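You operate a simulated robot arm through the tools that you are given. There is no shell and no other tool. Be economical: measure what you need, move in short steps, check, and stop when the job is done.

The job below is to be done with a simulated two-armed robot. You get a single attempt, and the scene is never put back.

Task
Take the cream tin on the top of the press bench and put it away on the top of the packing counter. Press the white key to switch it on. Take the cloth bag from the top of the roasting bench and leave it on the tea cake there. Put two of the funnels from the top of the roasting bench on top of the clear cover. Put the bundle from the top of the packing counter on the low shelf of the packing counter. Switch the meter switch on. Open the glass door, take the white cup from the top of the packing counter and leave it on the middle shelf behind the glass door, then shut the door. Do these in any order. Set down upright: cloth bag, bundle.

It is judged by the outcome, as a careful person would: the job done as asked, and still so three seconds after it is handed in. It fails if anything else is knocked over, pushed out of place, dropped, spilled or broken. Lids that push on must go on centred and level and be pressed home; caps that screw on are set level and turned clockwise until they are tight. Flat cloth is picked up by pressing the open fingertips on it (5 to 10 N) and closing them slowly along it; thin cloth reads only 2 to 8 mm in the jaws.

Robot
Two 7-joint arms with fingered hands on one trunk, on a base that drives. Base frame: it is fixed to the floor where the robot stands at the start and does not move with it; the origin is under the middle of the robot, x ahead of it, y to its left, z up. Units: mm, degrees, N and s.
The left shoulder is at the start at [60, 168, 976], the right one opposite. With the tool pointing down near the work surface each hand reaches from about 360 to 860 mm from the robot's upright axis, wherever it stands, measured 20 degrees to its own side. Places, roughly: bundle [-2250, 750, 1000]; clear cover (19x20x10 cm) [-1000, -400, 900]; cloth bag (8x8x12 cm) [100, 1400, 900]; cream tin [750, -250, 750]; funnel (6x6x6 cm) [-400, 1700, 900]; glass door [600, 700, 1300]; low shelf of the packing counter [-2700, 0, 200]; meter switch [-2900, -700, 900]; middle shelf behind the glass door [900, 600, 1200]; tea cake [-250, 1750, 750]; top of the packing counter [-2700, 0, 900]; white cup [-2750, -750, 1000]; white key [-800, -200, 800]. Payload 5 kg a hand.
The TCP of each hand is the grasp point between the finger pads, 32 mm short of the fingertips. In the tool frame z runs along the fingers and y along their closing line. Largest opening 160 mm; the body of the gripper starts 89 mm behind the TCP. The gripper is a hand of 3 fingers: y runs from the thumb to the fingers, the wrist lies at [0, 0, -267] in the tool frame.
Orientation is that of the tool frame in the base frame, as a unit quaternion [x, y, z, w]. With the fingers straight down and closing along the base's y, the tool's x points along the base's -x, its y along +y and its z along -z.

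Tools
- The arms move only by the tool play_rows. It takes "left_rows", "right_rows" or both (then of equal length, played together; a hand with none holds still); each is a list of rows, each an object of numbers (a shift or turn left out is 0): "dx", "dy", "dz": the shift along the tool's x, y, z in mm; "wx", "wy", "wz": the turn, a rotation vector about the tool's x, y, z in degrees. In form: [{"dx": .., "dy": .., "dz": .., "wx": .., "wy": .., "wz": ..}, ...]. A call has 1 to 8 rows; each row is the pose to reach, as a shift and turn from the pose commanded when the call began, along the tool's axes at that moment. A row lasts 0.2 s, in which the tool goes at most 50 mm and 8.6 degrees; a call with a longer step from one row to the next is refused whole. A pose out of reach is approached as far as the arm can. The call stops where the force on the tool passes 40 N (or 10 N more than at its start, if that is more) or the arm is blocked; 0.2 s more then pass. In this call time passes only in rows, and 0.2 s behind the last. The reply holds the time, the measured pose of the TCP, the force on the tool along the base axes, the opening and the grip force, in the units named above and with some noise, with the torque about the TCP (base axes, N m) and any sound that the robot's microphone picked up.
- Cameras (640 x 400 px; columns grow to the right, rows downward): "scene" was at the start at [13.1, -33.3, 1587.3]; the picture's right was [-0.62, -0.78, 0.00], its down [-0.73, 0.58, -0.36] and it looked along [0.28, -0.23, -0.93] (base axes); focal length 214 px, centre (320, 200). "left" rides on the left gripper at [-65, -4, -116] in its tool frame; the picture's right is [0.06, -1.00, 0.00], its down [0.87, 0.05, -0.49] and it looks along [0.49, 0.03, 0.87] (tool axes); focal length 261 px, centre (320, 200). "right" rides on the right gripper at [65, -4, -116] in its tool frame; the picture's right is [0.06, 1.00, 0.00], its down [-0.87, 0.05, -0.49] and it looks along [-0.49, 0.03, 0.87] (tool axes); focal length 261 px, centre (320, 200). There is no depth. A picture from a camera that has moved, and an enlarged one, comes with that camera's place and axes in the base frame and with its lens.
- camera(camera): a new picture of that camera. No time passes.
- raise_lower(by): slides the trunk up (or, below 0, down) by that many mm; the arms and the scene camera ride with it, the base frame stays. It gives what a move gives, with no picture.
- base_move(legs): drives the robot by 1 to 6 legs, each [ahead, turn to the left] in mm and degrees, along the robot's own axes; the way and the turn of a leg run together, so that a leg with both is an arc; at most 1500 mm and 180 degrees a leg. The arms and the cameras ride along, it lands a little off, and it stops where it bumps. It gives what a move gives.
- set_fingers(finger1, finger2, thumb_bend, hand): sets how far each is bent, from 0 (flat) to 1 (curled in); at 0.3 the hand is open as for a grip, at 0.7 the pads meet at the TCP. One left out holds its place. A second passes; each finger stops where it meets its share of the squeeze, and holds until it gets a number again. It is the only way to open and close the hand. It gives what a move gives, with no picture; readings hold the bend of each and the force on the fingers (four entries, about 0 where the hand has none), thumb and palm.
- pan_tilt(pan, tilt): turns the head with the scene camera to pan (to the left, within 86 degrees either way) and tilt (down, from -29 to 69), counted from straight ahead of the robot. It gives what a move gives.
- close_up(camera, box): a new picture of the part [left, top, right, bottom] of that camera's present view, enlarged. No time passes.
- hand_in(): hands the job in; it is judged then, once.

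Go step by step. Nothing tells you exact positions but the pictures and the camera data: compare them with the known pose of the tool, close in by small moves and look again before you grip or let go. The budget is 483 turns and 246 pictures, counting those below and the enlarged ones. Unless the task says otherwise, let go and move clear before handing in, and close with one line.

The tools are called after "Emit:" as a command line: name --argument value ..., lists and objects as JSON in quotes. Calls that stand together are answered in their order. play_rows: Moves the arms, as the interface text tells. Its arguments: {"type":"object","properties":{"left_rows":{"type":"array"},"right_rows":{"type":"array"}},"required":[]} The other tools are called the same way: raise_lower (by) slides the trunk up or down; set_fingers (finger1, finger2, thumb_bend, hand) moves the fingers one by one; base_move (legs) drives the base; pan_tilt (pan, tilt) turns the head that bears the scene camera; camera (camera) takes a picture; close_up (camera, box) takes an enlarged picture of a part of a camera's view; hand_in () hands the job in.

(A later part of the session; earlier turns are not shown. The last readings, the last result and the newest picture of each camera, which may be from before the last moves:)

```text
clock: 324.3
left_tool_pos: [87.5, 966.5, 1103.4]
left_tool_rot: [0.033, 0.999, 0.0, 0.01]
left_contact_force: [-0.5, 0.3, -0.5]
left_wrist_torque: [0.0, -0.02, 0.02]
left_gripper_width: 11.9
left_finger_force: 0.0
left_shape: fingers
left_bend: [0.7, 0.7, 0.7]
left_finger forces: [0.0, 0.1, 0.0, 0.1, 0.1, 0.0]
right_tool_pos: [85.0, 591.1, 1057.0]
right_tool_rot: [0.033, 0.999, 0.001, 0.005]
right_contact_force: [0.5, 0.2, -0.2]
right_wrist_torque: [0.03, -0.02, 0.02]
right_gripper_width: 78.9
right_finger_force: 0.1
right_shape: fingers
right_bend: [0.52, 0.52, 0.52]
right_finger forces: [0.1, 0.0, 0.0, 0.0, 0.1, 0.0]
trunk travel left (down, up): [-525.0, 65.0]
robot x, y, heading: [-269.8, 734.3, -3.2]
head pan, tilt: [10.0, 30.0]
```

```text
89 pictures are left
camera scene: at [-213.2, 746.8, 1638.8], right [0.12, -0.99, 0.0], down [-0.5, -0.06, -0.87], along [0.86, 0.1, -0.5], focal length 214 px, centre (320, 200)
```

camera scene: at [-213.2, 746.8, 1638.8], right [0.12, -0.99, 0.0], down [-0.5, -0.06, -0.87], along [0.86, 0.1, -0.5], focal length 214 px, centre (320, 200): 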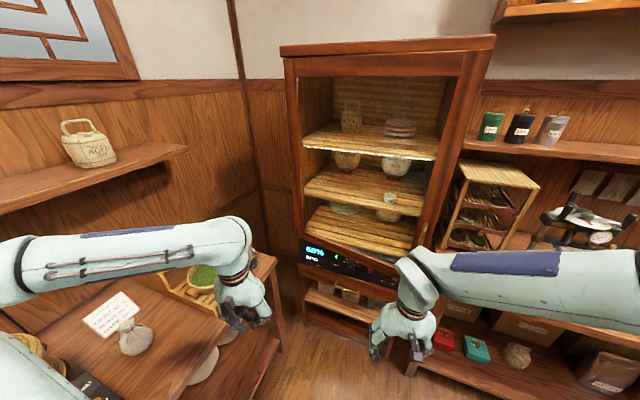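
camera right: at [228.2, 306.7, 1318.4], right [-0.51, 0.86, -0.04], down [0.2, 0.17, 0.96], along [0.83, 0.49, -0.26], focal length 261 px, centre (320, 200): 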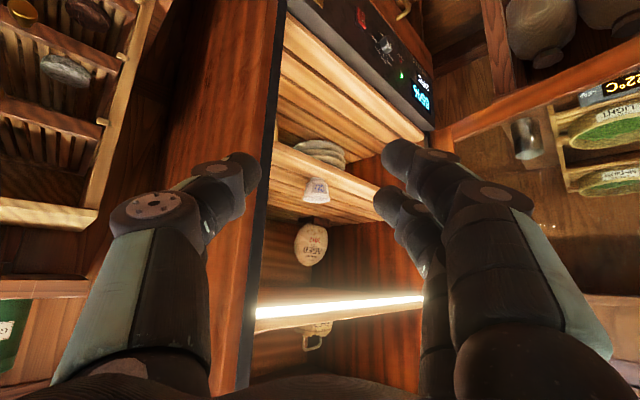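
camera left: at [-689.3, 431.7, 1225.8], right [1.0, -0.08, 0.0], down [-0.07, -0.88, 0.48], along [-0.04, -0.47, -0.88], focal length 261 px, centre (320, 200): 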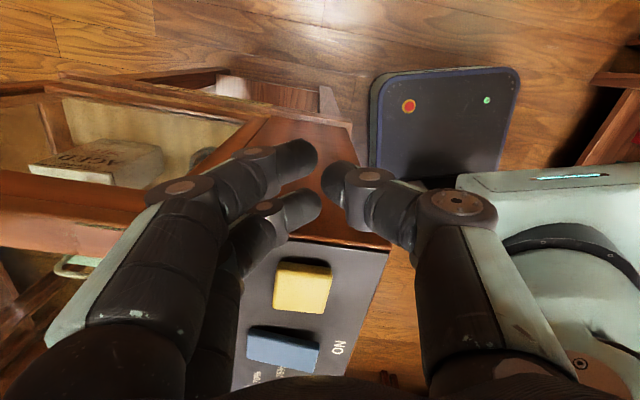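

The turn already swung the door almost shut with the cup visible inside. I reposition to push it fully closed at the handle.

Emit:
set_fingers --hand "right" --finger1 0.72 --finger2 0.72 --thumb_bend 0.72

Emit:
base_move --legs '[[0, -37], [250, 0], [0, 27]]'

Emit:
pan_tilt --pan 0 --tilt 35

Emit:
camera --camera "scene"

```text
clock: 325.3
left_tool_pos: [87.7, 967.9, 1103.1]
left_tool_rot: [0.033, 0.999, -0.001, 0.009]
left_contact_force: [-0.1, 0.6, 0.0]
left_wrist_torque: [-0.03, 0.0, -0.03]
left_gripper_width: 12.3
left_finger_force: 0.1
left_shape: fingers
left_bend: [0.7, 0.7, 0.7]
left_finger forces: [0.0, 0.0, 0.1, 0.0, 0.1, 0.0]
right_tool_pos: [86.6, 593.0, 1058.0]
right_tool_rot: [0.033, 0.999, -0.001, 0.004]
right_contact_force: [-0.9, -0.1, 0.1]
right_wrist_torque: [-0.04, 0.02, 0.01]
right_gripper_width: 6.7
right_finger_force: 0.0
right_shape: fingers
right_bend: [0.72, 0.72, 0.72]
right_finger forces: [0.1, 0.0, 0.0, 0.0, 0.0, 0.0]
trunk travel left (down, up): [-525.0, 65.0]
robot x, y, heading: [-271.0, 734.0, -3.1]
head pan, tilt: [10.0, 30.0]
```

```text
clock: 330.3
left_tool_pos: [315.4, 733.4, 1102.9]
left_tool_rot: [0.125, 0.992, -0.002, 0.01]
left_contact_force: [-1.0, 0.2, -1.2]
left_wrist_torque: [-0.02, -0.01, -0.03]
left_gripper_width: 12.3
left_finger_force: 0.0
left_shape: fingers
left_bend: [0.7, 0.7, 0.7]
left_finger forces: [0.0, 0.1, 0.0, 0.0, 0.0, 0.0]
right_tool_pos: [242.7, 365.9, 1057.7]
right_tool_rot: [0.127, 0.992, 0.0, 0.002]
right_contact_force: [0.0, 0.1, -0.6]
right_wrist_torque: [-0.01, -0.02, 0.02]
right_gripper_width: 6.4
right_finger_force: 0.0
right_shape: fingers
right_bend: [0.72, 0.72, 0.72]
right_finger forces: [0.0, 0.0, 0.1, 0.0, 0.1, 0.0]
trunk travel left (down, up): [-525.0, 65.0]
robot x, y, heading: [-79.2, 571.9, -13.9]
head pan, tilt: [10.0, 30.0]
```

```text
clock: 331.0
left_tool_pos: [316.4, 734.8, 1101.7]
left_tool_rot: [0.125, 0.992, -0.002, 0.009]
left_contact_force: [0.1, -0.1, -0.1]
left_wrist_torque: [-0.01, 0.01, -0.04]
left_gripper_width: 12.2
left_finger_force: 0.0
left_shape: fingers
left_bend: [0.7, 0.7, 0.7]
left_finger forces: [0.0, 0.0, 0.1, 0.0, 0.0, 0.0]
right_tool_pos: [244.7, 365.5, 1058.1]
right_tool_rot: [0.127, 0.992, -0.001, 0.004]
right_contact_force: [-0.5, 0.1, -0.8]
right_wrist_torque: [0.02, -0.02, 0.03]
right_gripper_width: 6.6
right_finger_force: 0.1
right_shape: fingers
right_bend: [0.72, 0.72, 0.72]
right_finger forces: [0.0, 0.0, 0.0, 0.0, 0.1, 0.0]
trunk travel left (down, up): [-525.0, 65.0]
robot x, y, heading: [-78.1, 575.1, -14.0]
head pan, tilt: [0.0, 35.0]
```

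```text
88 pictures are left
camera scene: at [-25.0, 558.8, 1631.0], right [-0.24, -0.97, 0.0], down [-0.56, 0.14, -0.82], along [0.8, -0.2, -0.57], focal length 214 px, centre (320, 200)
```

scene: 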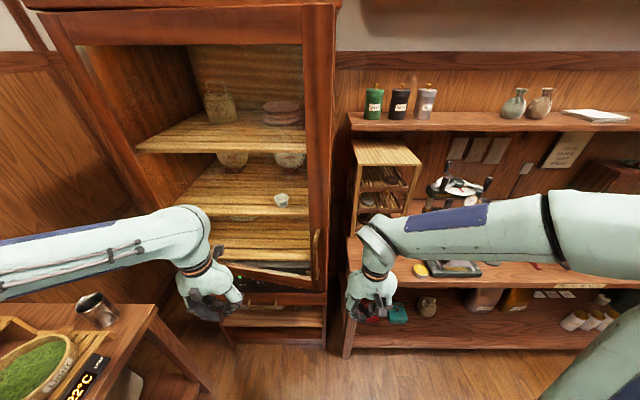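

Emit:
play_rows --right_rows '[{"dy": 40}, {"dy": 80}, {"dx": -20, "dy": 115}, {"dx": -60, "dy": 122}, {"dx": -100, "dy": 122}, {"dx": -130, "dy": 120}, {"dx": -160, "dy": 116}, {"dx": -190, "dy": 112}]'

Emit:
camera --camera "scene"

```text
clock: 332.8
left_tool_pos: [315.3, 734.4, 1102.7]
left_tool_rot: [0.125, 0.992, -0.002, 0.009]
left_contact_force: [0.3, 0.4, -0.4]
left_wrist_torque: [0.01, -0.04, 0.0]
left_gripper_width: 12.1
left_finger_force: 0.1
left_shape: fingers
left_bend: [0.7, 0.7, 0.7]
left_finger forces: [0.1, 0.0, 0.0, 0.0, 0.0, 0.0]
right_tool_pos: [453.3, 427.6, 1058.0]
right_tool_rot: [0.126, 0.992, 0.0, 0.004]
right_contact_force: [-2.6, 1.2, -1.7]
right_wrist_torque: [-0.11, -0.34, 0.01]
right_gripper_width: 6.5
right_finger_force: 1.3
right_shape: fingers
right_bend: [0.72, 0.72, 0.72]
right_finger forces: [0.0, 0.1, 0.0, 0.1, 0.0, 2.6]
trunk travel left (down, up): [-525.0, 65.0]
robot x, y, heading: [-80.4, 576.2, -13.8]
head pan, tilt: [0.0, 35.0]
```

```text
87 pictures are left
camera scene: at [-26.0, 559.0, 1631.0], right [-0.24, -0.97, 0.0], down [-0.56, 0.14, -0.82], along [0.8, -0.2, -0.57], focal length 214 px, centre (320, 200)
```

scene: 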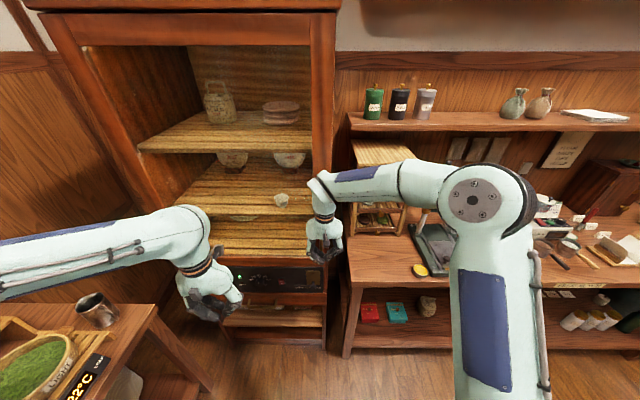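

Emit:
play_rows --right_rows '[{"dx": -12}, {"dx": -22}, {"dx": -32}, {"dx": -42}, {"dx": -52}]'

Emit:
camera --camera "scene"

```text
clock: 333.2
left_tool_pos: [313.8, 734.7, 1102.4]
left_tool_rot: [0.126, 0.992, -0.001, 0.01]
left_contact_force: [0.5, 0.5, -0.6]
left_wrist_torque: [0.01, 0.05, 0.01]
left_gripper_width: 12.3
left_finger_force: 0.1
left_shape: fingers
left_bend: [0.7, 0.7, 0.7]
left_finger forces: [0.1, 0.1, 0.0, 0.0, 0.0, 0.1]
right_tool_pos: [453.4, 426.4, 1057.6]
right_tool_rot: [0.128, 0.992, -0.002, -0.003]
right_contact_force: [-23.4, -0.4, 3.6]
right_wrist_torque: [0.02, -3.22, -0.03]
right_gripper_width: 6.6
right_finger_force: 11.7
right_shape: fingers
right_bend: [0.72, 0.72, 0.72]
right_finger forces: [0.0, 0.0, 0.0, 0.0, 0.0, 23.2]
trunk travel left (down, up): [-525.0, 65.0]
robot x, y, heading: [-82.0, 571.9, -13.8]
head pan, tilt: [0.0, 35.0]
stopped in row 1 (right hand): the force on the tool passed its limit at 48 N (the readings are from after the stop); the commanded pose is now the measured one
```

```text
86 pictures are left
camera scene: at [-27.9, 558.5, 1631.2], right [-0.24, -0.97, 0.0], down [-0.56, 0.14, -0.82], along [0.8, -0.2, -0.57], focal length 214 px, centre (320, 200)
```

scene: 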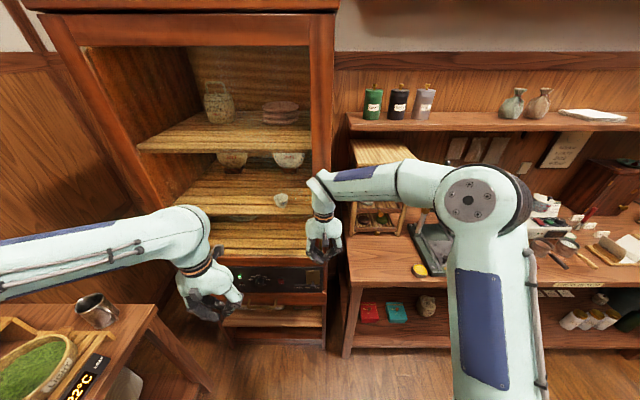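

The door resists firmly: it is closed. I retract and turn to the roasting bench.

Emit:
play_rows --right_rows '[{"dx": 45}, {"dx": 90, "dy": -15}, {"dx": 135, "dy": -40}, {"dx": 170, "dy": -70}, {"dx": 190, "dy": -110}]'

Emit:
close_up --camera "scene" --box '[30, 0, 350, 320]'

Emit:
base_move --legs '[[-120, 0], [0, 104]]'

Emit:
pan_tilt --pan 0 --tilt 40

Emit:
camera --camera "scene"

```text
refused: row 3 steps farther than a row can; nothing moved
```

```text
1.25 times, centred on (190, 160) of scene
camera zoom: at [-27.9, 558.5, 1631.2], right [-0.24, -0.97, 0.0], down [-0.56, 0.14, -0.82], along [0.8, -0.2, -0.57], focal length 268 px, centre (482, 250)
```

zoom: 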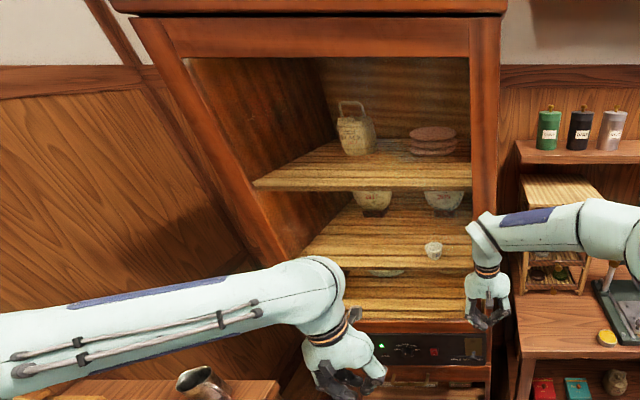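

```text
clock: 339.0
left_tool_pos: [-455.9, 942.8, 1102.0]
left_tool_rot: [0.711, -0.703, -0.006, -0.007]
left_contact_force: [-0.8, -0.3, -0.9]
left_wrist_torque: [-0.01, -0.04, -0.01]
left_gripper_width: 12.2
left_finger_force: 0.1
left_shape: fingers
left_bend: [0.7, 0.7, 0.7]
left_finger forces: [0.0, 0.0, 0.1, 0.0, 0.1, 0.0]
right_tool_pos: [-195.6, 1159.3, 1056.1]
right_tool_rot: [0.711, -0.703, 0.002, 0.001]
right_contact_force: [-0.3, 0.9, 0.4]
right_wrist_torque: [0.04, -0.01, -0.03]
right_gripper_width: 6.7
right_finger_force: 0.1
right_shape: fingers
right_bend: [0.72, 0.72, 0.72]
right_finger forces: [0.1, 0.0, 0.0, 0.0, 0.1, 0.0]
trunk travel left (down, up): [-525.0, 65.0]
robot x, y, heading: [-195.4, 602.9, 91.1]
head pan, tilt: [0.0, 35.0]
```

```text
clock: 339.6
left_tool_pos: [-456.3, 941.5, 1102.9]
left_tool_rot: [0.711, -0.703, -0.007, -0.007]
left_contact_force: [-0.4, 0.1, 0.0]
left_wrist_torque: [0.0, 0.01, -0.01]
left_gripper_width: 12.2
left_finger_force: 0.1
left_shape: fingers
left_bend: [0.7, 0.7, 0.7]
left_finger forces: [0.0, 0.0, 0.1, 0.0, 0.0, 0.1]
right_tool_pos: [-196.4, 1160.3, 1055.5]
right_tool_rot: [0.711, -0.704, 0.002, 0.0]
right_contact_force: [-0.5, 0.2, -0.4]
right_wrist_torque: [0.0, 0.01, 0.0]
right_gripper_width: 6.7
right_finger_force: 0.1
right_shape: fingers
right_bend: [0.72, 0.72, 0.72]
right_finger forces: [0.0, 0.0, 0.1, 0.1, 0.1, 0.0]
trunk travel left (down, up): [-525.0, 65.0]
robot x, y, heading: [-196.2, 604.1, 91.3]
head pan, tilt: [0.0, 40.0]
```

```text
84 pictures are left
camera scene: at [-199.0, 656.6, 1623.4], right [1.0, 0.02, 0.0], down [0.01, -0.64, -0.77], along [-0.02, 0.77, -0.64], focal length 214 px, centre (320, 200)
```

scene: 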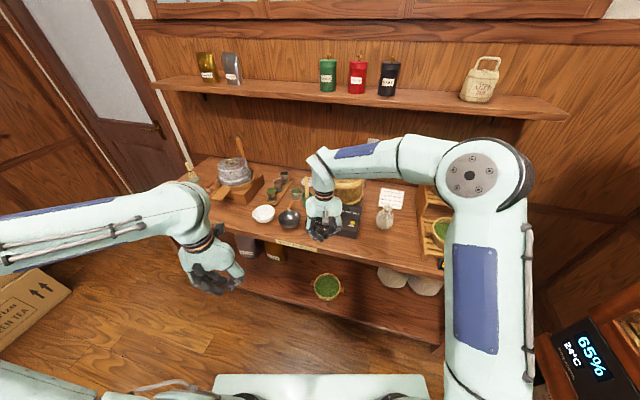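

Emit:
play_rows --right_rows '[{"dx": 40, "dy": -10}, {"dx": 80, "dy": -25}, {"dx": 120, "dy": -45}, {"dx": 155, "dy": -75}, {"dx": 185, "dy": -110}, {"dx": 200, "dy": -150}, {"dx": 205, "dy": -195}, {"dx": 205, "dy": -240}]'

Emit:
camera --camera "scene"

```text
clock: 341.4
left_tool_pos: [-456.2, 942.8, 1102.5]
left_tool_rot: [0.712, -0.702, -0.007, -0.007]
left_contact_force: [-0.1, -0.2, -0.8]
left_wrist_torque: [0.0, -0.02, 0.02]
left_gripper_width: 12.3
left_finger_force: 0.1
left_shape: fingers
left_bend: [0.7, 0.7, 0.7]
left_finger forces: [0.0, 0.1, 0.0, 0.0, 0.0, 0.1]
right_tool_pos: [44.5, 954.8, 1054.7]
right_tool_rot: [0.711, -0.703, 0.002, 0.001]
right_contact_force: [0.7, 0.2, -0.3]
right_wrist_torque: [-0.01, 0.03, -0.01]
right_gripper_width: 6.8
right_finger_force: 0.1
right_shape: fingers
right_bend: [0.72, 0.72, 0.72]
right_finger forces: [0.0, 0.1, 0.0, 0.1, 0.0, 0.1]
trunk travel left (down, up): [-525.0, 65.0]
robot x, y, heading: [-198.1, 602.3, 91.1]
head pan, tilt: [0.0, 40.0]
```

```text
83 pictures are left
camera scene: at [-198.1, 656.4, 1623.4], right [1.0, 0.02, 0.0], down [0.01, -0.64, -0.77], along [-0.02, 0.77, -0.64], focal length 214 px, centre (320, 200)
```

scene: 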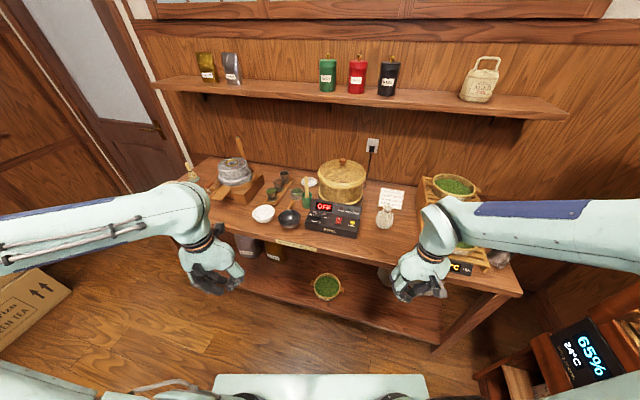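

Emit:
close_up --camera "scene" --box '[180, 130, 360, 250]'

Emit:
close_up --camera "scene" --box '[290, 140, 450, 260]'

```text
3.33 times, centred on (270, 190) of scene
camera zoom: at [-198.1, 656.4, 1623.4], right [1.0, 0.02, 0.0], down [0.01, -0.64, -0.77], along [-0.02, 0.77, -0.64], focal length 715 px, centre (487, 233)
```

zoom: 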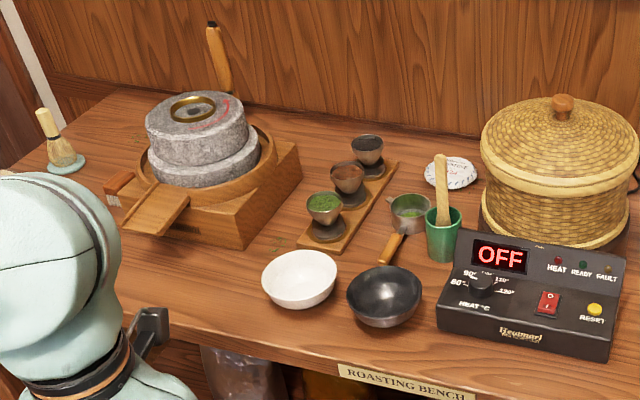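

```text
3.33 times, centred on (370, 200) of scene
camera zoom: at [-198.1, 656.4, 1623.4], right [1.0, 0.02, 0.0], down [0.01, -0.64, -0.77], along [-0.02, 0.77, -0.64], focal length 715 px, centre (153, 200)
```

zoom: 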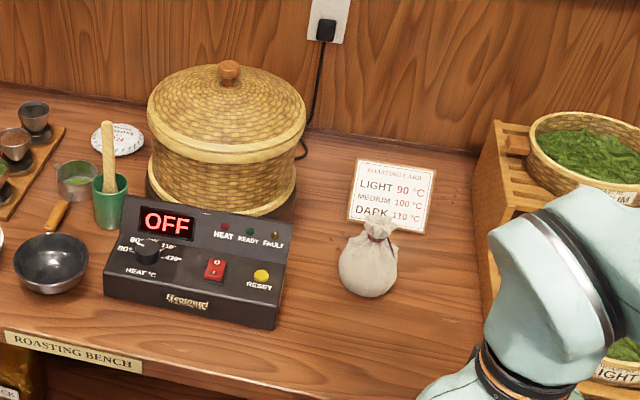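

The tea cake (white disc) is near [-294,1752], the bag near [96,1385], and the three funnels stand on the small tray near [-470,1700]. The bench is slanted, so I position squarely (heading 76°) in front.

Emit:
base_move --legs '[[0, 50], [463, 0], [0, -64.5], [60, 0]]'

Emit:
pan_tilt --pan 0 --tilt 45

Emit:
camera --camera "scene"

```text
clock: 350.0
left_tool_pos: [-710.6, 1335.5, 1101.5]
left_tool_rot: [-0.623, 0.782, 0.004, 0.007]
left_contact_force: [0.6, 0.9, -0.3]
left_wrist_torque: [-0.05, 0.02, 0.02]
left_gripper_width: 12.3
left_finger_force: 0.2
left_shape: fingers
left_bend: [0.7, 0.7, 0.7]
left_finger forces: [0.0, 0.0, 0.0, 0.0, 0.0, 0.0]
right_tool_pos: [-221.9, 1230.0, 1056.1]
right_tool_rot: [-0.622, 0.783, -0.003, -0.002]
right_contact_force: [-0.8, 0.9, -0.1]
right_wrist_torque: [-0.06, 0.04, 0.01]
right_gripper_width: 6.7
right_finger_force: 0.1
right_shape: fingers
right_bend: [0.72, 0.72, 0.72]
right_finger forces: [0.1, 0.0, 0.0, 0.1, 0.0, 0.0]
trunk travel left (down, up): [-525.0, 65.0]
robot x, y, heading: [-542.2, 945.6, 77.6]
head pan, tilt: [0.0, 40.0]
```

```text
clock: 350.6
left_tool_pos: [-711.2, 1333.4, 1103.3]
left_tool_rot: [-0.622, 0.783, 0.006, 0.008]
left_contact_force: [0.5, 0.6, 0.0]
left_wrist_torque: [0.04, 0.03, 0.04]
left_gripper_width: 12.4
left_finger_force: 0.1
left_shape: fingers
left_bend: [0.7, 0.7, 0.7]
left_finger forces: [0.0, 0.2, 0.0, 0.1, 0.1, 0.0]
right_tool_pos: [-222.2, 1228.4, 1056.5]
right_tool_rot: [-0.621, 0.783, -0.001, 0.0]
right_contact_force: [-0.5, 0.5, -0.2]
right_wrist_torque: [-0.01, 0.04, -0.03]
right_gripper_width: 6.3
right_finger_force: 0.0
right_shape: fingers
right_bend: [0.72, 0.72, 0.72]
right_finger forces: [0.0, 0.1, 0.0, 0.0, 0.1, 0.0]
trunk travel left (down, up): [-525.0, 65.0]
robot x, y, heading: [-538.7, 941.2, 77.3]
head pan, tilt: [0.0, 45.0]
```

```text
80 pictures are left
camera scene: at [-529.8, 991.0, 1616.2], right [0.98, -0.22, 0.0], down [-0.15, -0.69, -0.71], along [0.15, 0.69, -0.71], focal length 214 px, centre (320, 200)
```

scene: 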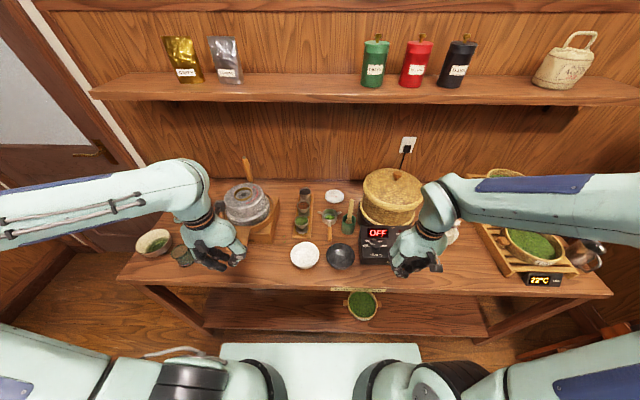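

Emit:
close_up --camera "scene" --box '[270, 160, 430, 280]'

```text
3.33 times, centred on (350, 220) of scene
camera zoom: at [-529.8, 991.0, 1616.2], right [0.98, -0.22, 0.0], down [-0.15, -0.69, -0.71], along [0.15, 0.69, -0.71], focal length 715 px, centre (220, 133)
```

zoom: 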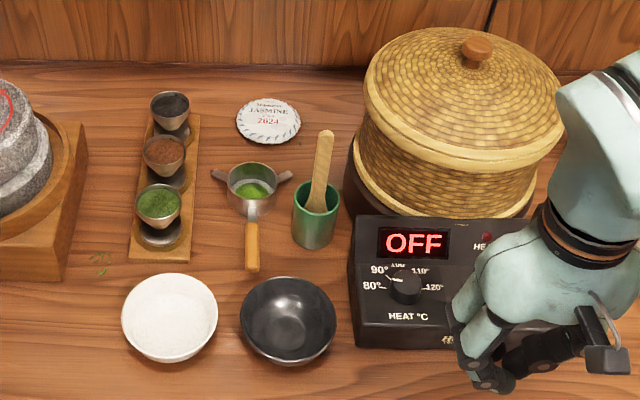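

Emit:
set_fingers --hand "right" --finger1 0.33 --finger2 0.33 --thumb_bend 0.33

Emit:
play_rows --right_rows '[{"dx": -15, "dy": -40, "wy": -5}, {"dx": -32, "dy": -80, "dz": 2, "wy": -10}, {"dx": -52, "dy": -120, "dz": 4, "wy": -15}, {"dx": -74, "dy": -160, "dz": 6, "wy": -20}, {"dx": -97, "dy": -200, "dz": 9, "wy": -27}, {"dx": -120, "dy": -236, "dz": 12, "wy": -34}, {"dx": -141, "dy": -267, "dz": 16, "wy": -40}]'

Emit:
camera --camera "right"

Emit:
camera --camera "scene"

```text
clock: 351.6
left_tool_pos: [-712.0, 1333.4, 1104.1]
left_tool_rot: [-0.622, 0.783, 0.006, 0.008]
left_contact_force: [-0.5, -0.4, -0.7]
left_wrist_torque: [-0.01, 0.02, 0.01]
left_gripper_width: 12.5
left_finger_force: 0.1
left_shape: fingers
left_bend: [0.7, 0.7, 0.7]
left_finger forces: [0.1, 0.0, 0.0, 0.0, 0.1, 0.0]
right_tool_pos: [-221.9, 1227.7, 1056.2]
right_tool_rot: [-0.621, 0.784, -0.002, -0.001]
right_contact_force: [-0.4, 0.1, 0.2]
right_wrist_torque: [0.01, 0.0, -0.01]
right_gripper_width: 155.8
right_finger_force: 0.0
right_shape: fingers
right_bend: [0.33, 0.33, 0.33]
right_finger forces: [0.0, 0.1, 0.0, 0.0, 0.1, 0.1]
trunk travel left (down, up): [-525.0, 65.0]
robot x, y, heading: [-541.1, 941.6, 77.3]
head pan, tilt: [0.0, 45.0]
```

```text
clock: 353.4
left_tool_pos: [-711.2, 1334.2, 1100.8]
left_tool_rot: [-0.623, 0.782, 0.005, 0.007]
left_contact_force: [-0.3, 0.6, -0.1]
left_wrist_torque: [-0.05, -0.01, -0.01]
left_gripper_width: 12.3
left_finger_force: 0.0
left_shape: fingers
left_bend: [0.7, 0.7, 0.7]
left_finger forces: [0.0, 0.1, 0.0, 0.0, 0.0, 0.1]
right_tool_pos: [85.5, 1283.1, 1058.0]
right_tool_rot: [-0.573, 0.747, 0.186, 0.28]
right_contact_force: [-0.5, 0.2, 0.4]
right_wrist_torque: [-0.05, 0.0, 0.0]
right_gripper_width: 156.2
right_finger_force: 0.1
right_shape: fingers
right_bend: [0.33, 0.33, 0.33]
right_finger forces: [0.0, 0.1, 0.0, 0.0, 0.1, 0.0]
right hand out of reach, approached as far as the arm can: row 7
trunk travel left (down, up): [-525.0, 65.0]
robot x, y, heading: [-538.4, 942.1, 77.3]
head pan, tilt: [0.0, 45.0]
stopped in row 7 (right hand): the arm was blocked; the commanded pose is now the measured one
```

```text
78 pictures are left
camera right: at [53.4, 1162.4, 1106.5], right [-0.97, 0.23, -0.08], down [0.01, 0.38, 0.93], along [0.24, 0.9, -0.37], focal length 261 px, centre (320, 200)
```

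right: 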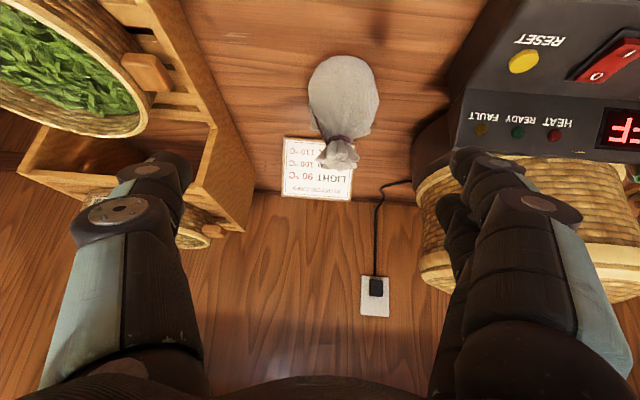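

```text
77 pictures are left
camera scene: at [-530.0, 993.0, 1616.0], right [0.98, -0.22, 0.0], down [-0.15, -0.69, -0.71], along [0.15, 0.69, -0.71], focal length 214 px, centre (320, 200)
```

scene: 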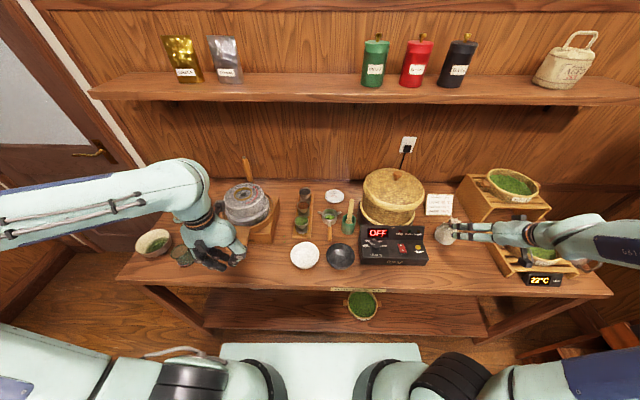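

Emit:
set_fingers --hand "right" --finger1 0.42 --finger2 0.42 --thumb_bend 0.44

Emit:
play_rows --right_rows '[{"dx": 6, "dy": 10, "dz": 40}, {"dx": 11, "dy": 18, "dz": 80}, {"dx": 15, "dy": 24, "dz": 110}]'

Emit:
camera --camera "right"

Emit:
close_up --camera "scene" --box '[380, 170, 560, 290]'

```text
clock: 354.4
left_tool_pos: [-712.2, 1331.8, 1102.5]
left_tool_rot: [-0.623, 0.782, 0.006, 0.008]
left_contact_force: [-0.7, 0.0, 0.3]
left_wrist_torque: [-0.02, 0.0, 0.02]
left_gripper_width: 12.2
left_finger_force: 0.1
left_shape: fingers
left_bend: [0.7, 0.7, 0.7]
left_finger forces: [0.0, 0.0, 0.1, 0.1, 0.0, 0.1]
right_tool_pos: [83.6, 1280.8, 1057.8]
right_tool_rot: [-0.573, 0.747, 0.186, 0.279]
right_contact_force: [-0.1, 0.1, 0.2]
right_wrist_torque: [-0.01, 0.0, 0.01]
right_gripper_width: 116.6
right_finger_force: 0.1
right_shape: fingers
right_bend: [0.42, 0.42, 0.44]
right_finger forces: [0.1, 0.1, 0.1, 0.0, 0.1, 0.1]
trunk travel left (down, up): [-525.0, 65.0]
robot x, y, heading: [-541.7, 939.2, 77.4]
head pan, tilt: [0.0, 45.0]
```

```text
clock: 355.4
left_tool_pos: [-712.1, 1334.5, 1102.5]
left_tool_rot: [-0.623, 0.782, 0.005, 0.008]
left_contact_force: [0.3, 1.0, 0.0]
left_wrist_torque: [0.02, -0.04, -0.02]
left_gripper_width: 12.3
left_finger_force: 0.2
left_shape: fingers
left_bend: [0.7, 0.7, 0.7]
left_finger forces: [0.0, 0.1, 0.0, 0.0, 0.0, 0.0]
right_tool_pos: [189.7, 1176.4, 940.9]
right_tool_rot: [-0.438, 0.841, 0.124, 0.293]
right_contact_force: [0.7, -0.6, 1.1]
right_wrist_torque: [0.0, -0.05, 0.01]
right_gripper_width: 116.2
right_finger_force: 0.0
right_shape: fingers
right_bend: [0.42, 0.42, 0.44]
right_finger forces: [0.0, 0.0, 0.0, 0.0, 0.1, 0.1]
trunk travel left (down, up): [-525.0, 65.0]
robot x, y, heading: [-540.0, 942.2, 77.2]
head pan, tilt: [0.0, 45.0]
stopped in row 3 (right hand): the arm was blocked; the commanded pose is now the measured one
```

```text
76 pictures are left
camera right: at [120.7, 1076.8, 994.9], right [-0.83, 0.54, -0.09], down [0.15, 0.38, 0.91], along [0.53, 0.75, -0.4], focal length 261 px, centre (320, 200)
```

right: 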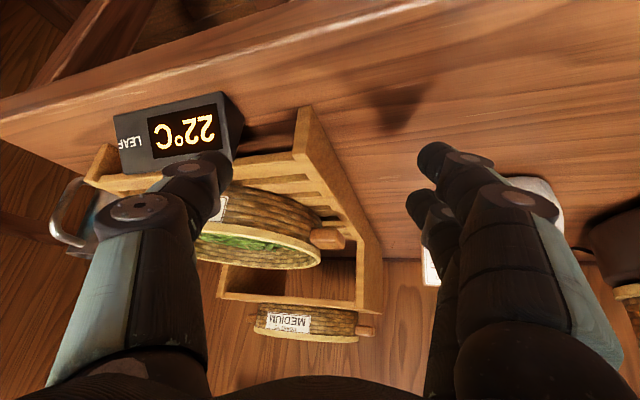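

```text
3.33 times, centred on (470, 230) of scene
camera zoom: at [-530.4, 991.1, 1616.1], right [0.98, -0.22, 0.0], down [-0.15, -0.69, -0.71], along [0.15, 0.69, -0.71], focal length 715 px, centre (-180, 100)
```

zoom: 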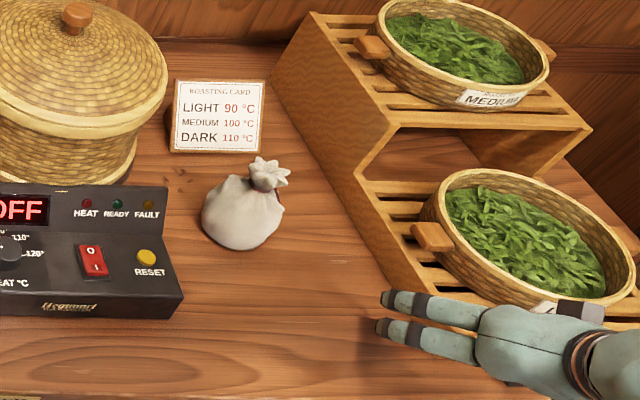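

The arm hit a joint limit and drifted toward the thermometer. I back it out at once, then move the base closer to the bag instead.

Emit:
play_rows --right_rows '[{"dz": -25}, {"dz": -60}, {"dz": -100}, {"dz": -140}]'

Emit:
camera --camera "scene"

```text
clock: 356.6
left_tool_pos: [-710.1, 1334.1, 1102.3]
left_tool_rot: [-0.622, 0.783, 0.006, 0.007]
left_contact_force: [-0.2, 0.0, -0.1]
left_wrist_torque: [-0.02, -0.01, 0.03]
left_gripper_width: 12.3
left_finger_force: 0.0
left_shape: fingers
left_bend: [0.7, 0.7, 0.7]
left_finger forces: [0.0, 0.0, 0.0, 0.0, 0.0, 0.0]
right_tool_pos: [86.5, 1210.2, 1059.2]
right_tool_rot: [-0.513, 0.788, 0.195, 0.28]
right_contact_force: [0.3, 0.2, 0.2]
right_wrist_torque: [-0.02, 0.01, 0.0]
right_gripper_width: 115.9
right_finger_force: 0.0
right_shape: fingers
right_bend: [0.42, 0.42, 0.44]
right_finger forces: [0.0, 0.0, 0.0, 0.0, 0.1, 0.1]
trunk travel left (down, up): [-525.0, 65.0]
robot x, y, heading: [-542.5, 942.0, 77.4]
head pan, tilt: [0.0, 45.0]
stopped in row 4 (right hand): the arm was blocked; the commanded pose is now the measured one
```

```text
74 pictures are left
camera scene: at [-530.1, 991.6, 1616.1], right [0.98, -0.22, 0.0], down [-0.15, -0.69, -0.71], along [0.15, 0.69, -0.71], focal length 214 px, centre (320, 200)
```

scene: 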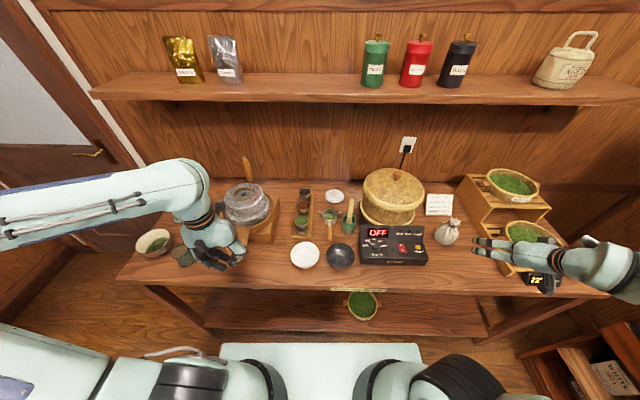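

Emit:
play_rows --right_rows '[{"dx": 8, "dy": 30, "dz": -25, "wx": -0.3, "wy": 5, "wz": -1.3}, {"dx": 18, "dy": 65, "dz": -40, "wx": -0.6, "wy": 10, "wz": -2.6}, {"dx": 29, "dy": 104, "dz": -48, "wx": -0.9, "wy": 15, "wz": -3.9}, {"dx": 40, "dy": 143, "dz": -53, "wx": -1.3, "wy": 20, "wz": -5.2}, {"dx": 52, "dy": 182, "dz": -57, "wx": -1.6, "wy": 25, "wz": -6.5}, {"dx": 63, "dy": 220, "dz": -60, "wx": -1.9, "wy": 30, "wz": -7.8}, {"dx": 74, "dy": 256, "dz": -62, "wx": -2.2, "wy": 35, "wz": -9}, {"dx": 85, "dy": 289, "dz": -63, "wx": -2.5, "wy": 39.8, "wz": -10.3}]'

```text
clock: 358.4
left_tool_pos: [-710.8, 1334.3, 1101.9]
left_tool_rot: [-0.623, 0.783, 0.006, 0.009]
left_contact_force: [-0.4, -0.2, 1.2]
left_wrist_torque: [-0.02, -0.04, 0.03]
left_gripper_width: 12.2
left_finger_force: 0.2
left_shape: fingers
left_bend: [0.7, 0.7, 0.7]
left_finger forces: [0.0, 0.0, 0.0, 0.0, 0.1, 0.1]
right_tool_pos: [-222.2, 1227.3, 1058.7]
right_tool_rot: [-0.621, 0.784, -0.001, 0.002]
right_contact_force: [-0.1, 0.0, 0.1]
right_wrist_torque: [-0.03, -0.05, 0.0]
right_gripper_width: 116.2
right_finger_force: 0.0
right_shape: fingers
right_bend: [0.42, 0.42, 0.44]
right_finger forces: [0.0, 0.0, 0.0, 0.0, 0.0, 0.0]
trunk travel left (down, up): [-525.0, 65.0]
robot x, y, heading: [-539.1, 939.8, 77.3]
head pan, tilt: [0.0, 45.0]
```

Emit:
base_move --legs '[[-110, 0], [0, -90], [395, 0], [0, 89.5], [110, 0]]'

Emit:
camera --camera "scene"

```text
clock: 370.5
left_tool_pos: [-327.4, 1242.1, 1103.0]
left_tool_rot: [-0.621, 0.784, 0.005, 0.007]
left_contact_force: [1.7, -0.4, 0.1]
left_wrist_torque: [-0.08, 0.05, 0.02]
left_gripper_width: 12.1
left_finger_force: 0.0
left_shape: fingers
left_bend: [0.7, 0.7, 0.7]
left_finger forces: [0.0, 0.0, 0.0, 0.1, 0.0, 0.0]
right_tool_pos: [158.6, 1135.6, 1058.7]
right_tool_rot: [-0.62, 0.785, -0.001, 0.001]
right_contact_force: [0.0, 1.6, -0.2]
right_wrist_torque: [-0.07, 0.02, 0.0]
right_gripper_width: 115.9
right_finger_force: 0.0
right_shape: fingers
right_bend: [0.42, 0.42, 0.44]
right_finger forces: [0.1, 0.0, 0.1, 0.1, 0.0, 0.1]
trunk travel left (down, up): [-525.0, 65.0]
robot x, y, heading: [-158.1, 848.4, 77.2]
head pan, tilt: [0.0, 45.0]
```

```text
73 pictures are left
camera scene: at [-149.0, 901.1, 1616.0], right [0.98, -0.22, 0.0], down [-0.16, -0.69, -0.71], along [0.16, 0.69, -0.71], focal length 214 px, centre (320, 200)
```

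scene: 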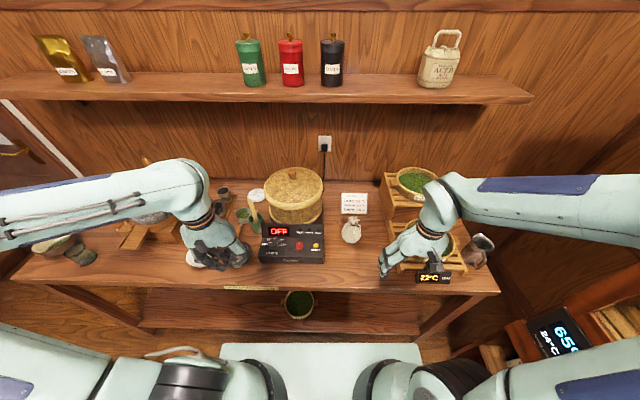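

Emit:
play_rows --right_rows '[{"dy": 20, "dz": 0, "wy": -5}, {"dx": -15, "dy": 45, "dz": 5, "wy": -10}, {"dx": -40, "dy": 70, "dz": 10, "wy": -16}, {"dx": -65, "dy": 90, "dz": 18, "wy": -22}, {"dx": -92, "dy": 108, "dz": 28, "wy": -28}, {"dx": -118, "dy": 117, "dz": 40, "wy": -34}, {"dx": -144, "dy": 120, "dz": 58, "wy": -40}]'

Emit:
camera --camera "right"

```text
clock: 372.1
left_tool_pos: [-329.4, 1243.1, 1101.3]
left_tool_rot: [-0.62, 0.785, 0.005, 0.008]
left_contact_force: [-0.5, -0.4, -0.2]
left_wrist_torque: [0.01, 0.01, 0.05]
left_gripper_width: 12.1
left_finger_force: 0.0
left_shape: fingers
left_bend: [0.7, 0.7, 0.7]
left_finger forces: [0.0, 0.0, 0.0, 0.0, 0.0, 0.1]
right_tool_pos: [74.2, 1309.0, 1001.6]
right_tool_rot: [-0.581, 0.738, 0.211, 0.27]
right_contact_force: [0.2, 1.0, 0.7]
right_wrist_torque: [-0.02, 0.02, 0.01]
right_gripper_width: 116.2
right_finger_force: 0.0
right_shape: fingers
right_bend: [0.42, 0.42, 0.44]
right_finger forces: [0.0, 0.0, 0.1, 0.0, 0.1, 0.0]
right hand out of reach, approached as far as the arm can: row 7
trunk travel left (down, up): [-525.0, 65.0]
robot x, y, heading: [-162.1, 849.2, 77.3]
head pan, tilt: [0.0, 45.0]
```

```text
72 pictures are left
camera right: at [49.7, 1186.7, 1047.6], right [-0.98, 0.19, -0.04], down [0.03, 0.35, 0.93], along [0.19, 0.92, -0.35], focal length 261 px, centre (320, 200)
```

right: 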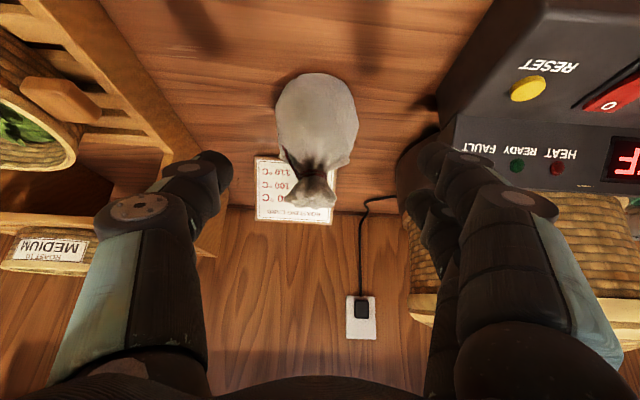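

Emit:
play_rows --right_rows '[{"dx": 2, "dy": -1, "dz": 35}, {"dx": 4, "dy": -2, "dz": 70}, {"dx": 6, "dy": -3, "dz": 100}, {"dx": 8, "dy": -3, "dz": 122}]'

Emit:
camera --camera "right"

```text
clock: 373.1
left_tool_pos: [-328.9, 1241.4, 1103.0]
left_tool_rot: [-0.621, 0.784, 0.005, 0.008]
left_contact_force: [0.0, 0.2, 0.0]
left_wrist_torque: [-0.01, 0.01, 0.01]
left_gripper_width: 12.2
left_finger_force: 0.0
left_shape: fingers
left_bend: [0.7, 0.7, 0.7]
left_finger forces: [0.1, 0.1, 0.0, 0.0, 0.0, 0.0]
right_tool_pos: [95.8, 1379.8, 904.4]
right_tool_rot: [-0.582, 0.737, 0.213, 0.27]
right_contact_force: [0.4, 0.9, 0.1]
right_wrist_torque: [0.0, 0.0, 0.0]
right_gripper_width: 116.0
right_finger_force: 0.1
right_shape: fingers
right_bend: [0.42, 0.42, 0.44]
right_finger forces: [0.0, 0.0, 0.0, 0.0, 0.0, 0.0]
trunk travel left (down, up): [-525.0, 65.0]
robot x, y, heading: [-159.7, 849.9, 77.5]
head pan, tilt: [0.0, 45.0]
```

```text
71 pictures are left
camera right: at [71.6, 1256.3, 950.1], right [-0.98, 0.18, -0.04], down [0.03, 0.35, 0.94], along [0.19, 0.92, -0.35], focal length 261 px, centre (320, 200)
```

right: 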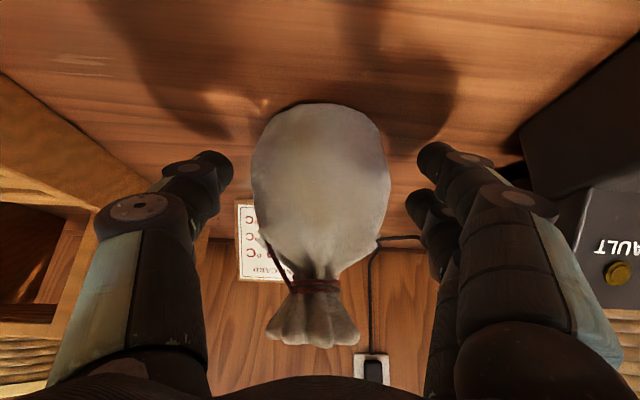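

Emit:
set_fingers --hand "right" --finger1 0.6 --finger2 0.6 --thumb_bend 0.6

Emit:
camera --camera "right"

```text
clock: 374.1
left_tool_pos: [-329.4, 1240.9, 1102.1]
left_tool_rot: [-0.62, 0.785, 0.006, 0.007]
left_contact_force: [0.3, -0.6, -0.4]
left_wrist_torque: [0.02, 0.0, 0.03]
left_gripper_width: 12.3
left_finger_force: 0.1
left_shape: fingers
left_bend: [0.7, 0.7, 0.7]
left_finger forces: [0.1, 0.0, 0.0, 0.1, 0.0, 0.0]
right_tool_pos: [96.2, 1378.7, 904.2]
right_tool_rot: [-0.583, 0.736, 0.213, 0.27]
right_contact_force: [-0.4, -0.3, -0.2]
right_wrist_torque: [0.03, 0.05, -0.02]
right_gripper_width: 76.7
right_finger_force: 12.2
right_shape: fingers
right_bend: [0.53, 0.54, 0.56]
right_finger forces: [6.1, 6.3, 0.1, 0.0, 12.2, 0.0]
trunk travel left (down, up): [-525.0, 65.0]
robot x, y, heading: [-158.5, 851.0, 77.6]
head pan, tilt: [0.0, 45.0]
```

```text
70 pictures are left
camera right: at [71.6, 1256.0, 950.6], right [-0.98, 0.18, -0.04], down [0.03, 0.35, 0.94], along [0.19, 0.92, -0.35], focal length 261 px, centre (320, 200)
```

right: 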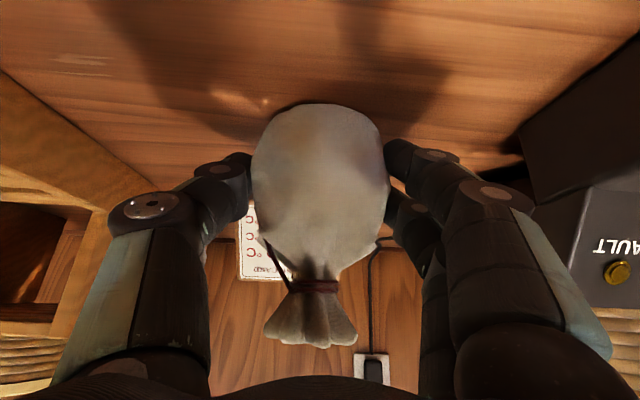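

Emit:
set_fingers --hand "right" --finger1 0.68 --finger2 0.68 --thumb_bend 0.68

Emit:
play_rows --right_rows '[{"dx": -12, "dz": -15}, {"dx": -30, "dz": -36}, {"dx": -58, "dz": -69}, {"dx": -86, "dz": -102}, {"dx": -112, "dz": -134}]'

Emit:
camera --camera "right"

```text
clock: 375.1
left_tool_pos: [-329.7, 1241.0, 1102.5]
left_tool_rot: [-0.62, 0.784, 0.005, 0.008]
left_contact_force: [-0.2, 0.0, 0.5]
left_wrist_torque: [-0.03, 0.04, -0.03]
left_gripper_width: 12.1
left_finger_force: 0.0
left_shape: fingers
left_bend: [0.7, 0.7, 0.7]
left_finger forces: [0.1, 0.1, 0.0, 0.1, 0.1, 0.0]
right_tool_pos: [96.1, 1378.8, 904.1]
right_tool_rot: [-0.582, 0.737, 0.213, 0.27]
right_contact_force: [1.1, -0.3, 0.0]
right_wrist_torque: [-0.02, 0.06, 0.02]
right_gripper_width: 75.8
right_finger_force: 21.1
right_shape: fingers
right_bend: [0.52, 0.52, 0.59]
right_finger forces: [10.5, 11.0, 0.0, 0.2, 20.6, 0.0]
trunk travel left (down, up): [-525.0, 65.0]
robot x, y, heading: [-162.4, 848.5, 77.4]
head pan, tilt: [0.0, 45.0]
```

```text
clock: 376.3
left_tool_pos: [-329.8, 1240.4, 1102.4]
left_tool_rot: [-0.62, 0.784, 0.005, 0.008]
left_contact_force: [0.5, -0.6, 0.4]
left_wrist_torque: [0.03, -0.04, 0.01]
left_gripper_width: 12.4
left_finger_force: 0.0
left_shape: fingers
left_bend: [0.7, 0.7, 0.7]
left_finger forces: [0.0, 0.0, 0.0, 0.0, 0.1, 0.1]
right_tool_pos: [92.8, 1378.3, 1080.0]
right_tool_rot: [-0.582, 0.737, 0.212, 0.27]
right_contact_force: [0.5, -0.5, -0.7]
right_wrist_torque: [-0.02, 0.01, 0.0]
right_gripper_width: 75.6
right_finger_force: 20.9
right_shape: fingers
right_bend: [0.52, 0.52, 0.6]
right_finger forces: [10.5, 11.0, 0.0, 0.1, 20.3, 0.1]
trunk travel left (down, up): [-525.0, 65.0]
robot x, y, heading: [-162.6, 852.4, 77.2]
head pan, tilt: [0.0, 45.0]
```

```text
69 pictures are left
camera right: at [69.2, 1254.1, 1125.1], right [-0.98, 0.18, -0.04], down [0.03, 0.35, 0.94], along [0.19, 0.92, -0.35], focal length 261 px, centre (320, 200)
```

right: 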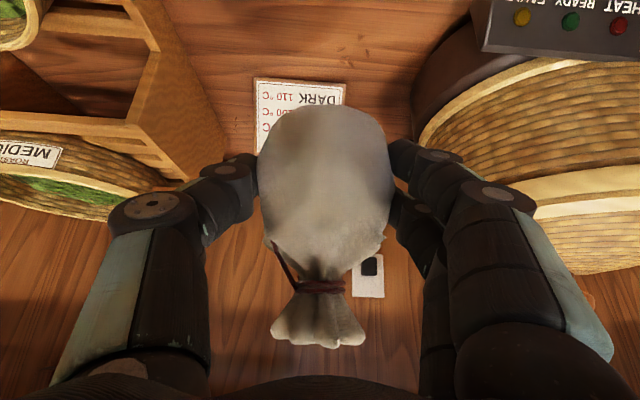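

Bag held firmly. I lift a bit more, back off, and shift the base left to stand in front of the tea cake.

Emit:
play_rows --right_rows '[{"dx": -8, "dz": -30}, {"dx": 15, "dz": -55}, {"dx": 25, "dz": -75}]'

Emit:
base_move --legs '[[-110, 0], [0, 90], [445, 0], [0, -90]]'

Emit:
camera --camera "scene"

```text
clock: 377.1
left_tool_pos: [-328.4, 1241.2, 1103.2]
left_tool_rot: [-0.62, 0.784, 0.005, 0.008]
left_contact_force: [-0.1, -0.1, -0.1]
left_wrist_torque: [0.02, -0.02, -0.01]
left_gripper_width: 12.4
left_finger_force: 0.1
left_shape: fingers
left_bend: [0.7, 0.7, 0.7]
left_finger forces: [0.0, 0.0, 0.0, 0.1, 0.0, 0.0]
right_tool_pos: [78.8, 1310.8, 1121.2]
right_tool_rot: [-0.582, 0.737, 0.213, 0.271]
right_contact_force: [-0.1, -0.2, 0.0]
right_wrist_torque: [-0.03, 0.0, 0.0]
right_gripper_width: 75.6
right_finger_force: 20.9
right_shape: fingers
right_bend: [0.52, 0.52, 0.6]
right_finger forces: [10.5, 11.1, 0.1, 0.1, 20.3, 0.0]
trunk travel left (down, up): [-525.0, 65.0]
robot x, y, heading: [-158.4, 846.2, 77.2]
head pan, tilt: [0.0, 45.0]
```

```text
clock: 388.4
left_tool_pos: [-802.1, 1204.8, 1102.2]
left_tool_rot: [-0.642, 0.767, 0.005, 0.008]
left_contact_force: [-0.6, 0.6, 0.9]
left_wrist_torque: [-0.01, -0.01, 0.01]
left_gripper_width: 12.5
left_finger_force: 0.0
left_shape: fingers
left_bend: [0.7, 0.7, 0.7]
left_finger forces: [0.0, 0.0, 0.1, 0.0, 0.1, 0.0]
right_tool_pos: [-399.0, 1297.6, 1120.3]
right_tool_rot: [-0.602, 0.72, 0.22, 0.264]
right_contact_force: [0.6, -0.1, -0.9]
right_wrist_torque: [-0.01, 0.0, 0.05]
right_gripper_width: 75.3
right_finger_force: 19.8
right_shape: fingers
right_bend: [0.52, 0.52, 0.6]
right_finger forces: [9.4, 11.0, 0.1, 0.0, 19.7, 0.0]
trunk travel left (down, up): [-525.0, 65.0]
robot x, y, heading: [-611.3, 824.7, 80.4]
head pan, tilt: [0.0, 45.0]
```

```text
68 pictures are left
camera scene: at [-603.9, 872.9, 1616.1], right [0.99, -0.17, 0.0], down [-0.12, -0.7, -0.71], along [0.12, 0.7, -0.71], focal length 214 px, centre (320, 200)
```

scene: 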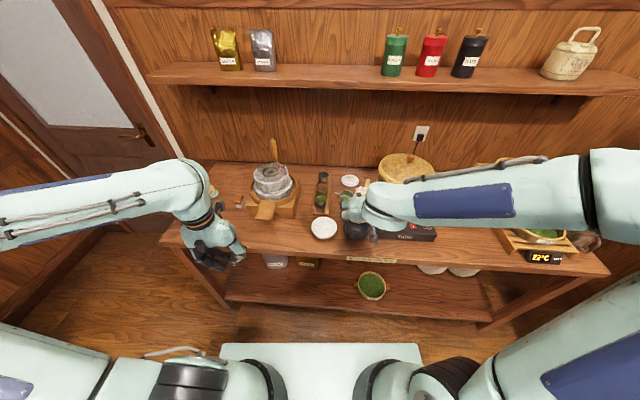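

Emit:
base_move --legs '[[130, 0]]'

Emit:
play_rows --right_rows '[{"dx": -35, "dy": -4, "dz": 28}, {"dx": -70, "dy": -8, "dz": 57}, {"dx": -105, "dy": -12, "dz": 86}, {"dx": -135, "dy": -16, "dz": 114}]'

Emit:
camera --camera "right"

Emit:
camera --camera "scene"

```text
clock: 389.7
left_tool_pos: [-779.9, 1335.7, 1101.3]
left_tool_rot: [-0.641, 0.767, 0.005, 0.007]
left_contact_force: [0.1, 0.2, -1.1]
left_wrist_torque: [-0.06, 0.05, -0.01]
left_gripper_width: 12.4
left_finger_force: 0.0
left_shape: fingers
left_bend: [0.7, 0.7, 0.7]
left_finger forces: [0.1, 0.0, 0.1, 0.0, 0.1, 0.0]
right_tool_pos: [-376.6, 1429.0, 1119.9]
right_tool_rot: [-0.602, 0.721, 0.219, 0.264]
right_contact_force: [-0.2, 0.5, -0.9]
right_wrist_torque: [-0.01, 0.0, -0.01]
right_gripper_width: 75.1
right_finger_force: 19.7
right_shape: fingers
right_bend: [0.52, 0.52, 0.6]
right_finger forces: [9.4, 11.1, 0.0, 0.0, 19.7, 0.0]
trunk travel left (down, up): [-525.0, 65.0]
robot x, y, heading: [-589.2, 952.7, 80.1]
head pan, tilt: [0.0, 45.0]
```

```text
clock: 390.7
left_tool_pos: [-781.0, 1337.0, 1102.7]
left_tool_rot: [-0.642, 0.767, 0.006, 0.009]
left_contact_force: [-0.3, 0.8, -0.1]
left_wrist_torque: [-0.01, -0.01, -0.04]
left_gripper_width: 12.2
left_finger_force: 0.1
left_shape: fingers
left_bend: [0.7, 0.7, 0.7]
left_finger forces: [0.0, 0.0, 0.1, 0.0, 0.1, 0.1]
right_tool_pos: [-329.6, 1599.5, 1118.7]
right_tool_rot: [-0.602, 0.721, 0.22, 0.264]
right_contact_force: [0.2, 0.9, -0.6]
right_wrist_torque: [-0.04, -0.01, 0.0]
right_gripper_width: 74.9
right_finger_force: 20.6
right_shape: fingers
right_bend: [0.52, 0.52, 0.6]
right_finger forces: [9.5, 10.9, 0.0, 0.0, 19.8, 0.0]
trunk travel left (down, up): [-525.0, 65.0]
robot x, y, heading: [-591.1, 948.4, 80.5]
head pan, tilt: [0.0, 45.0]
```

```text
67 pictures are left
camera right: at [-346.8, 1476.1, 1165.9], right [-0.99, 0.13, -0.04], down [0.01, 0.35, 0.94], along [0.14, 0.93, -0.35], focal length 261 px, centre (320, 200)
```

right: 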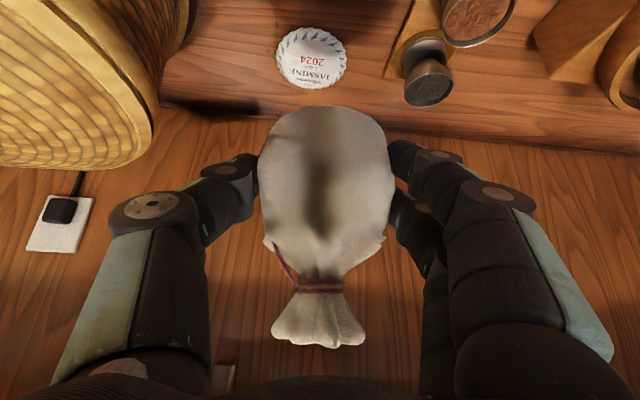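

```text
66 pictures are left
camera scene: at [-582.1, 1004.2, 1616.1], right [0.99, -0.17, 0.0], down [-0.12, -0.7, -0.71], along [0.12, 0.7, -0.71], focal length 214 px, centre (320, 200)
```

scene: 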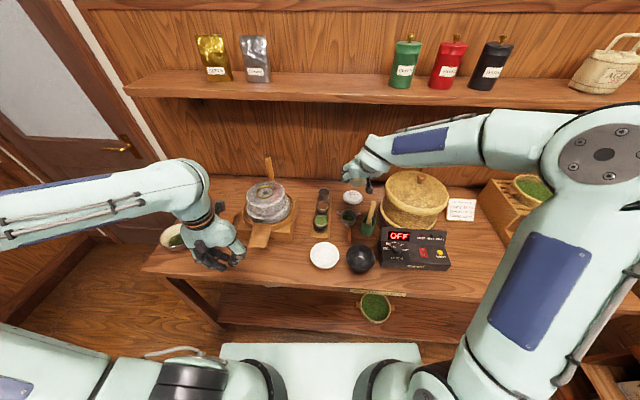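

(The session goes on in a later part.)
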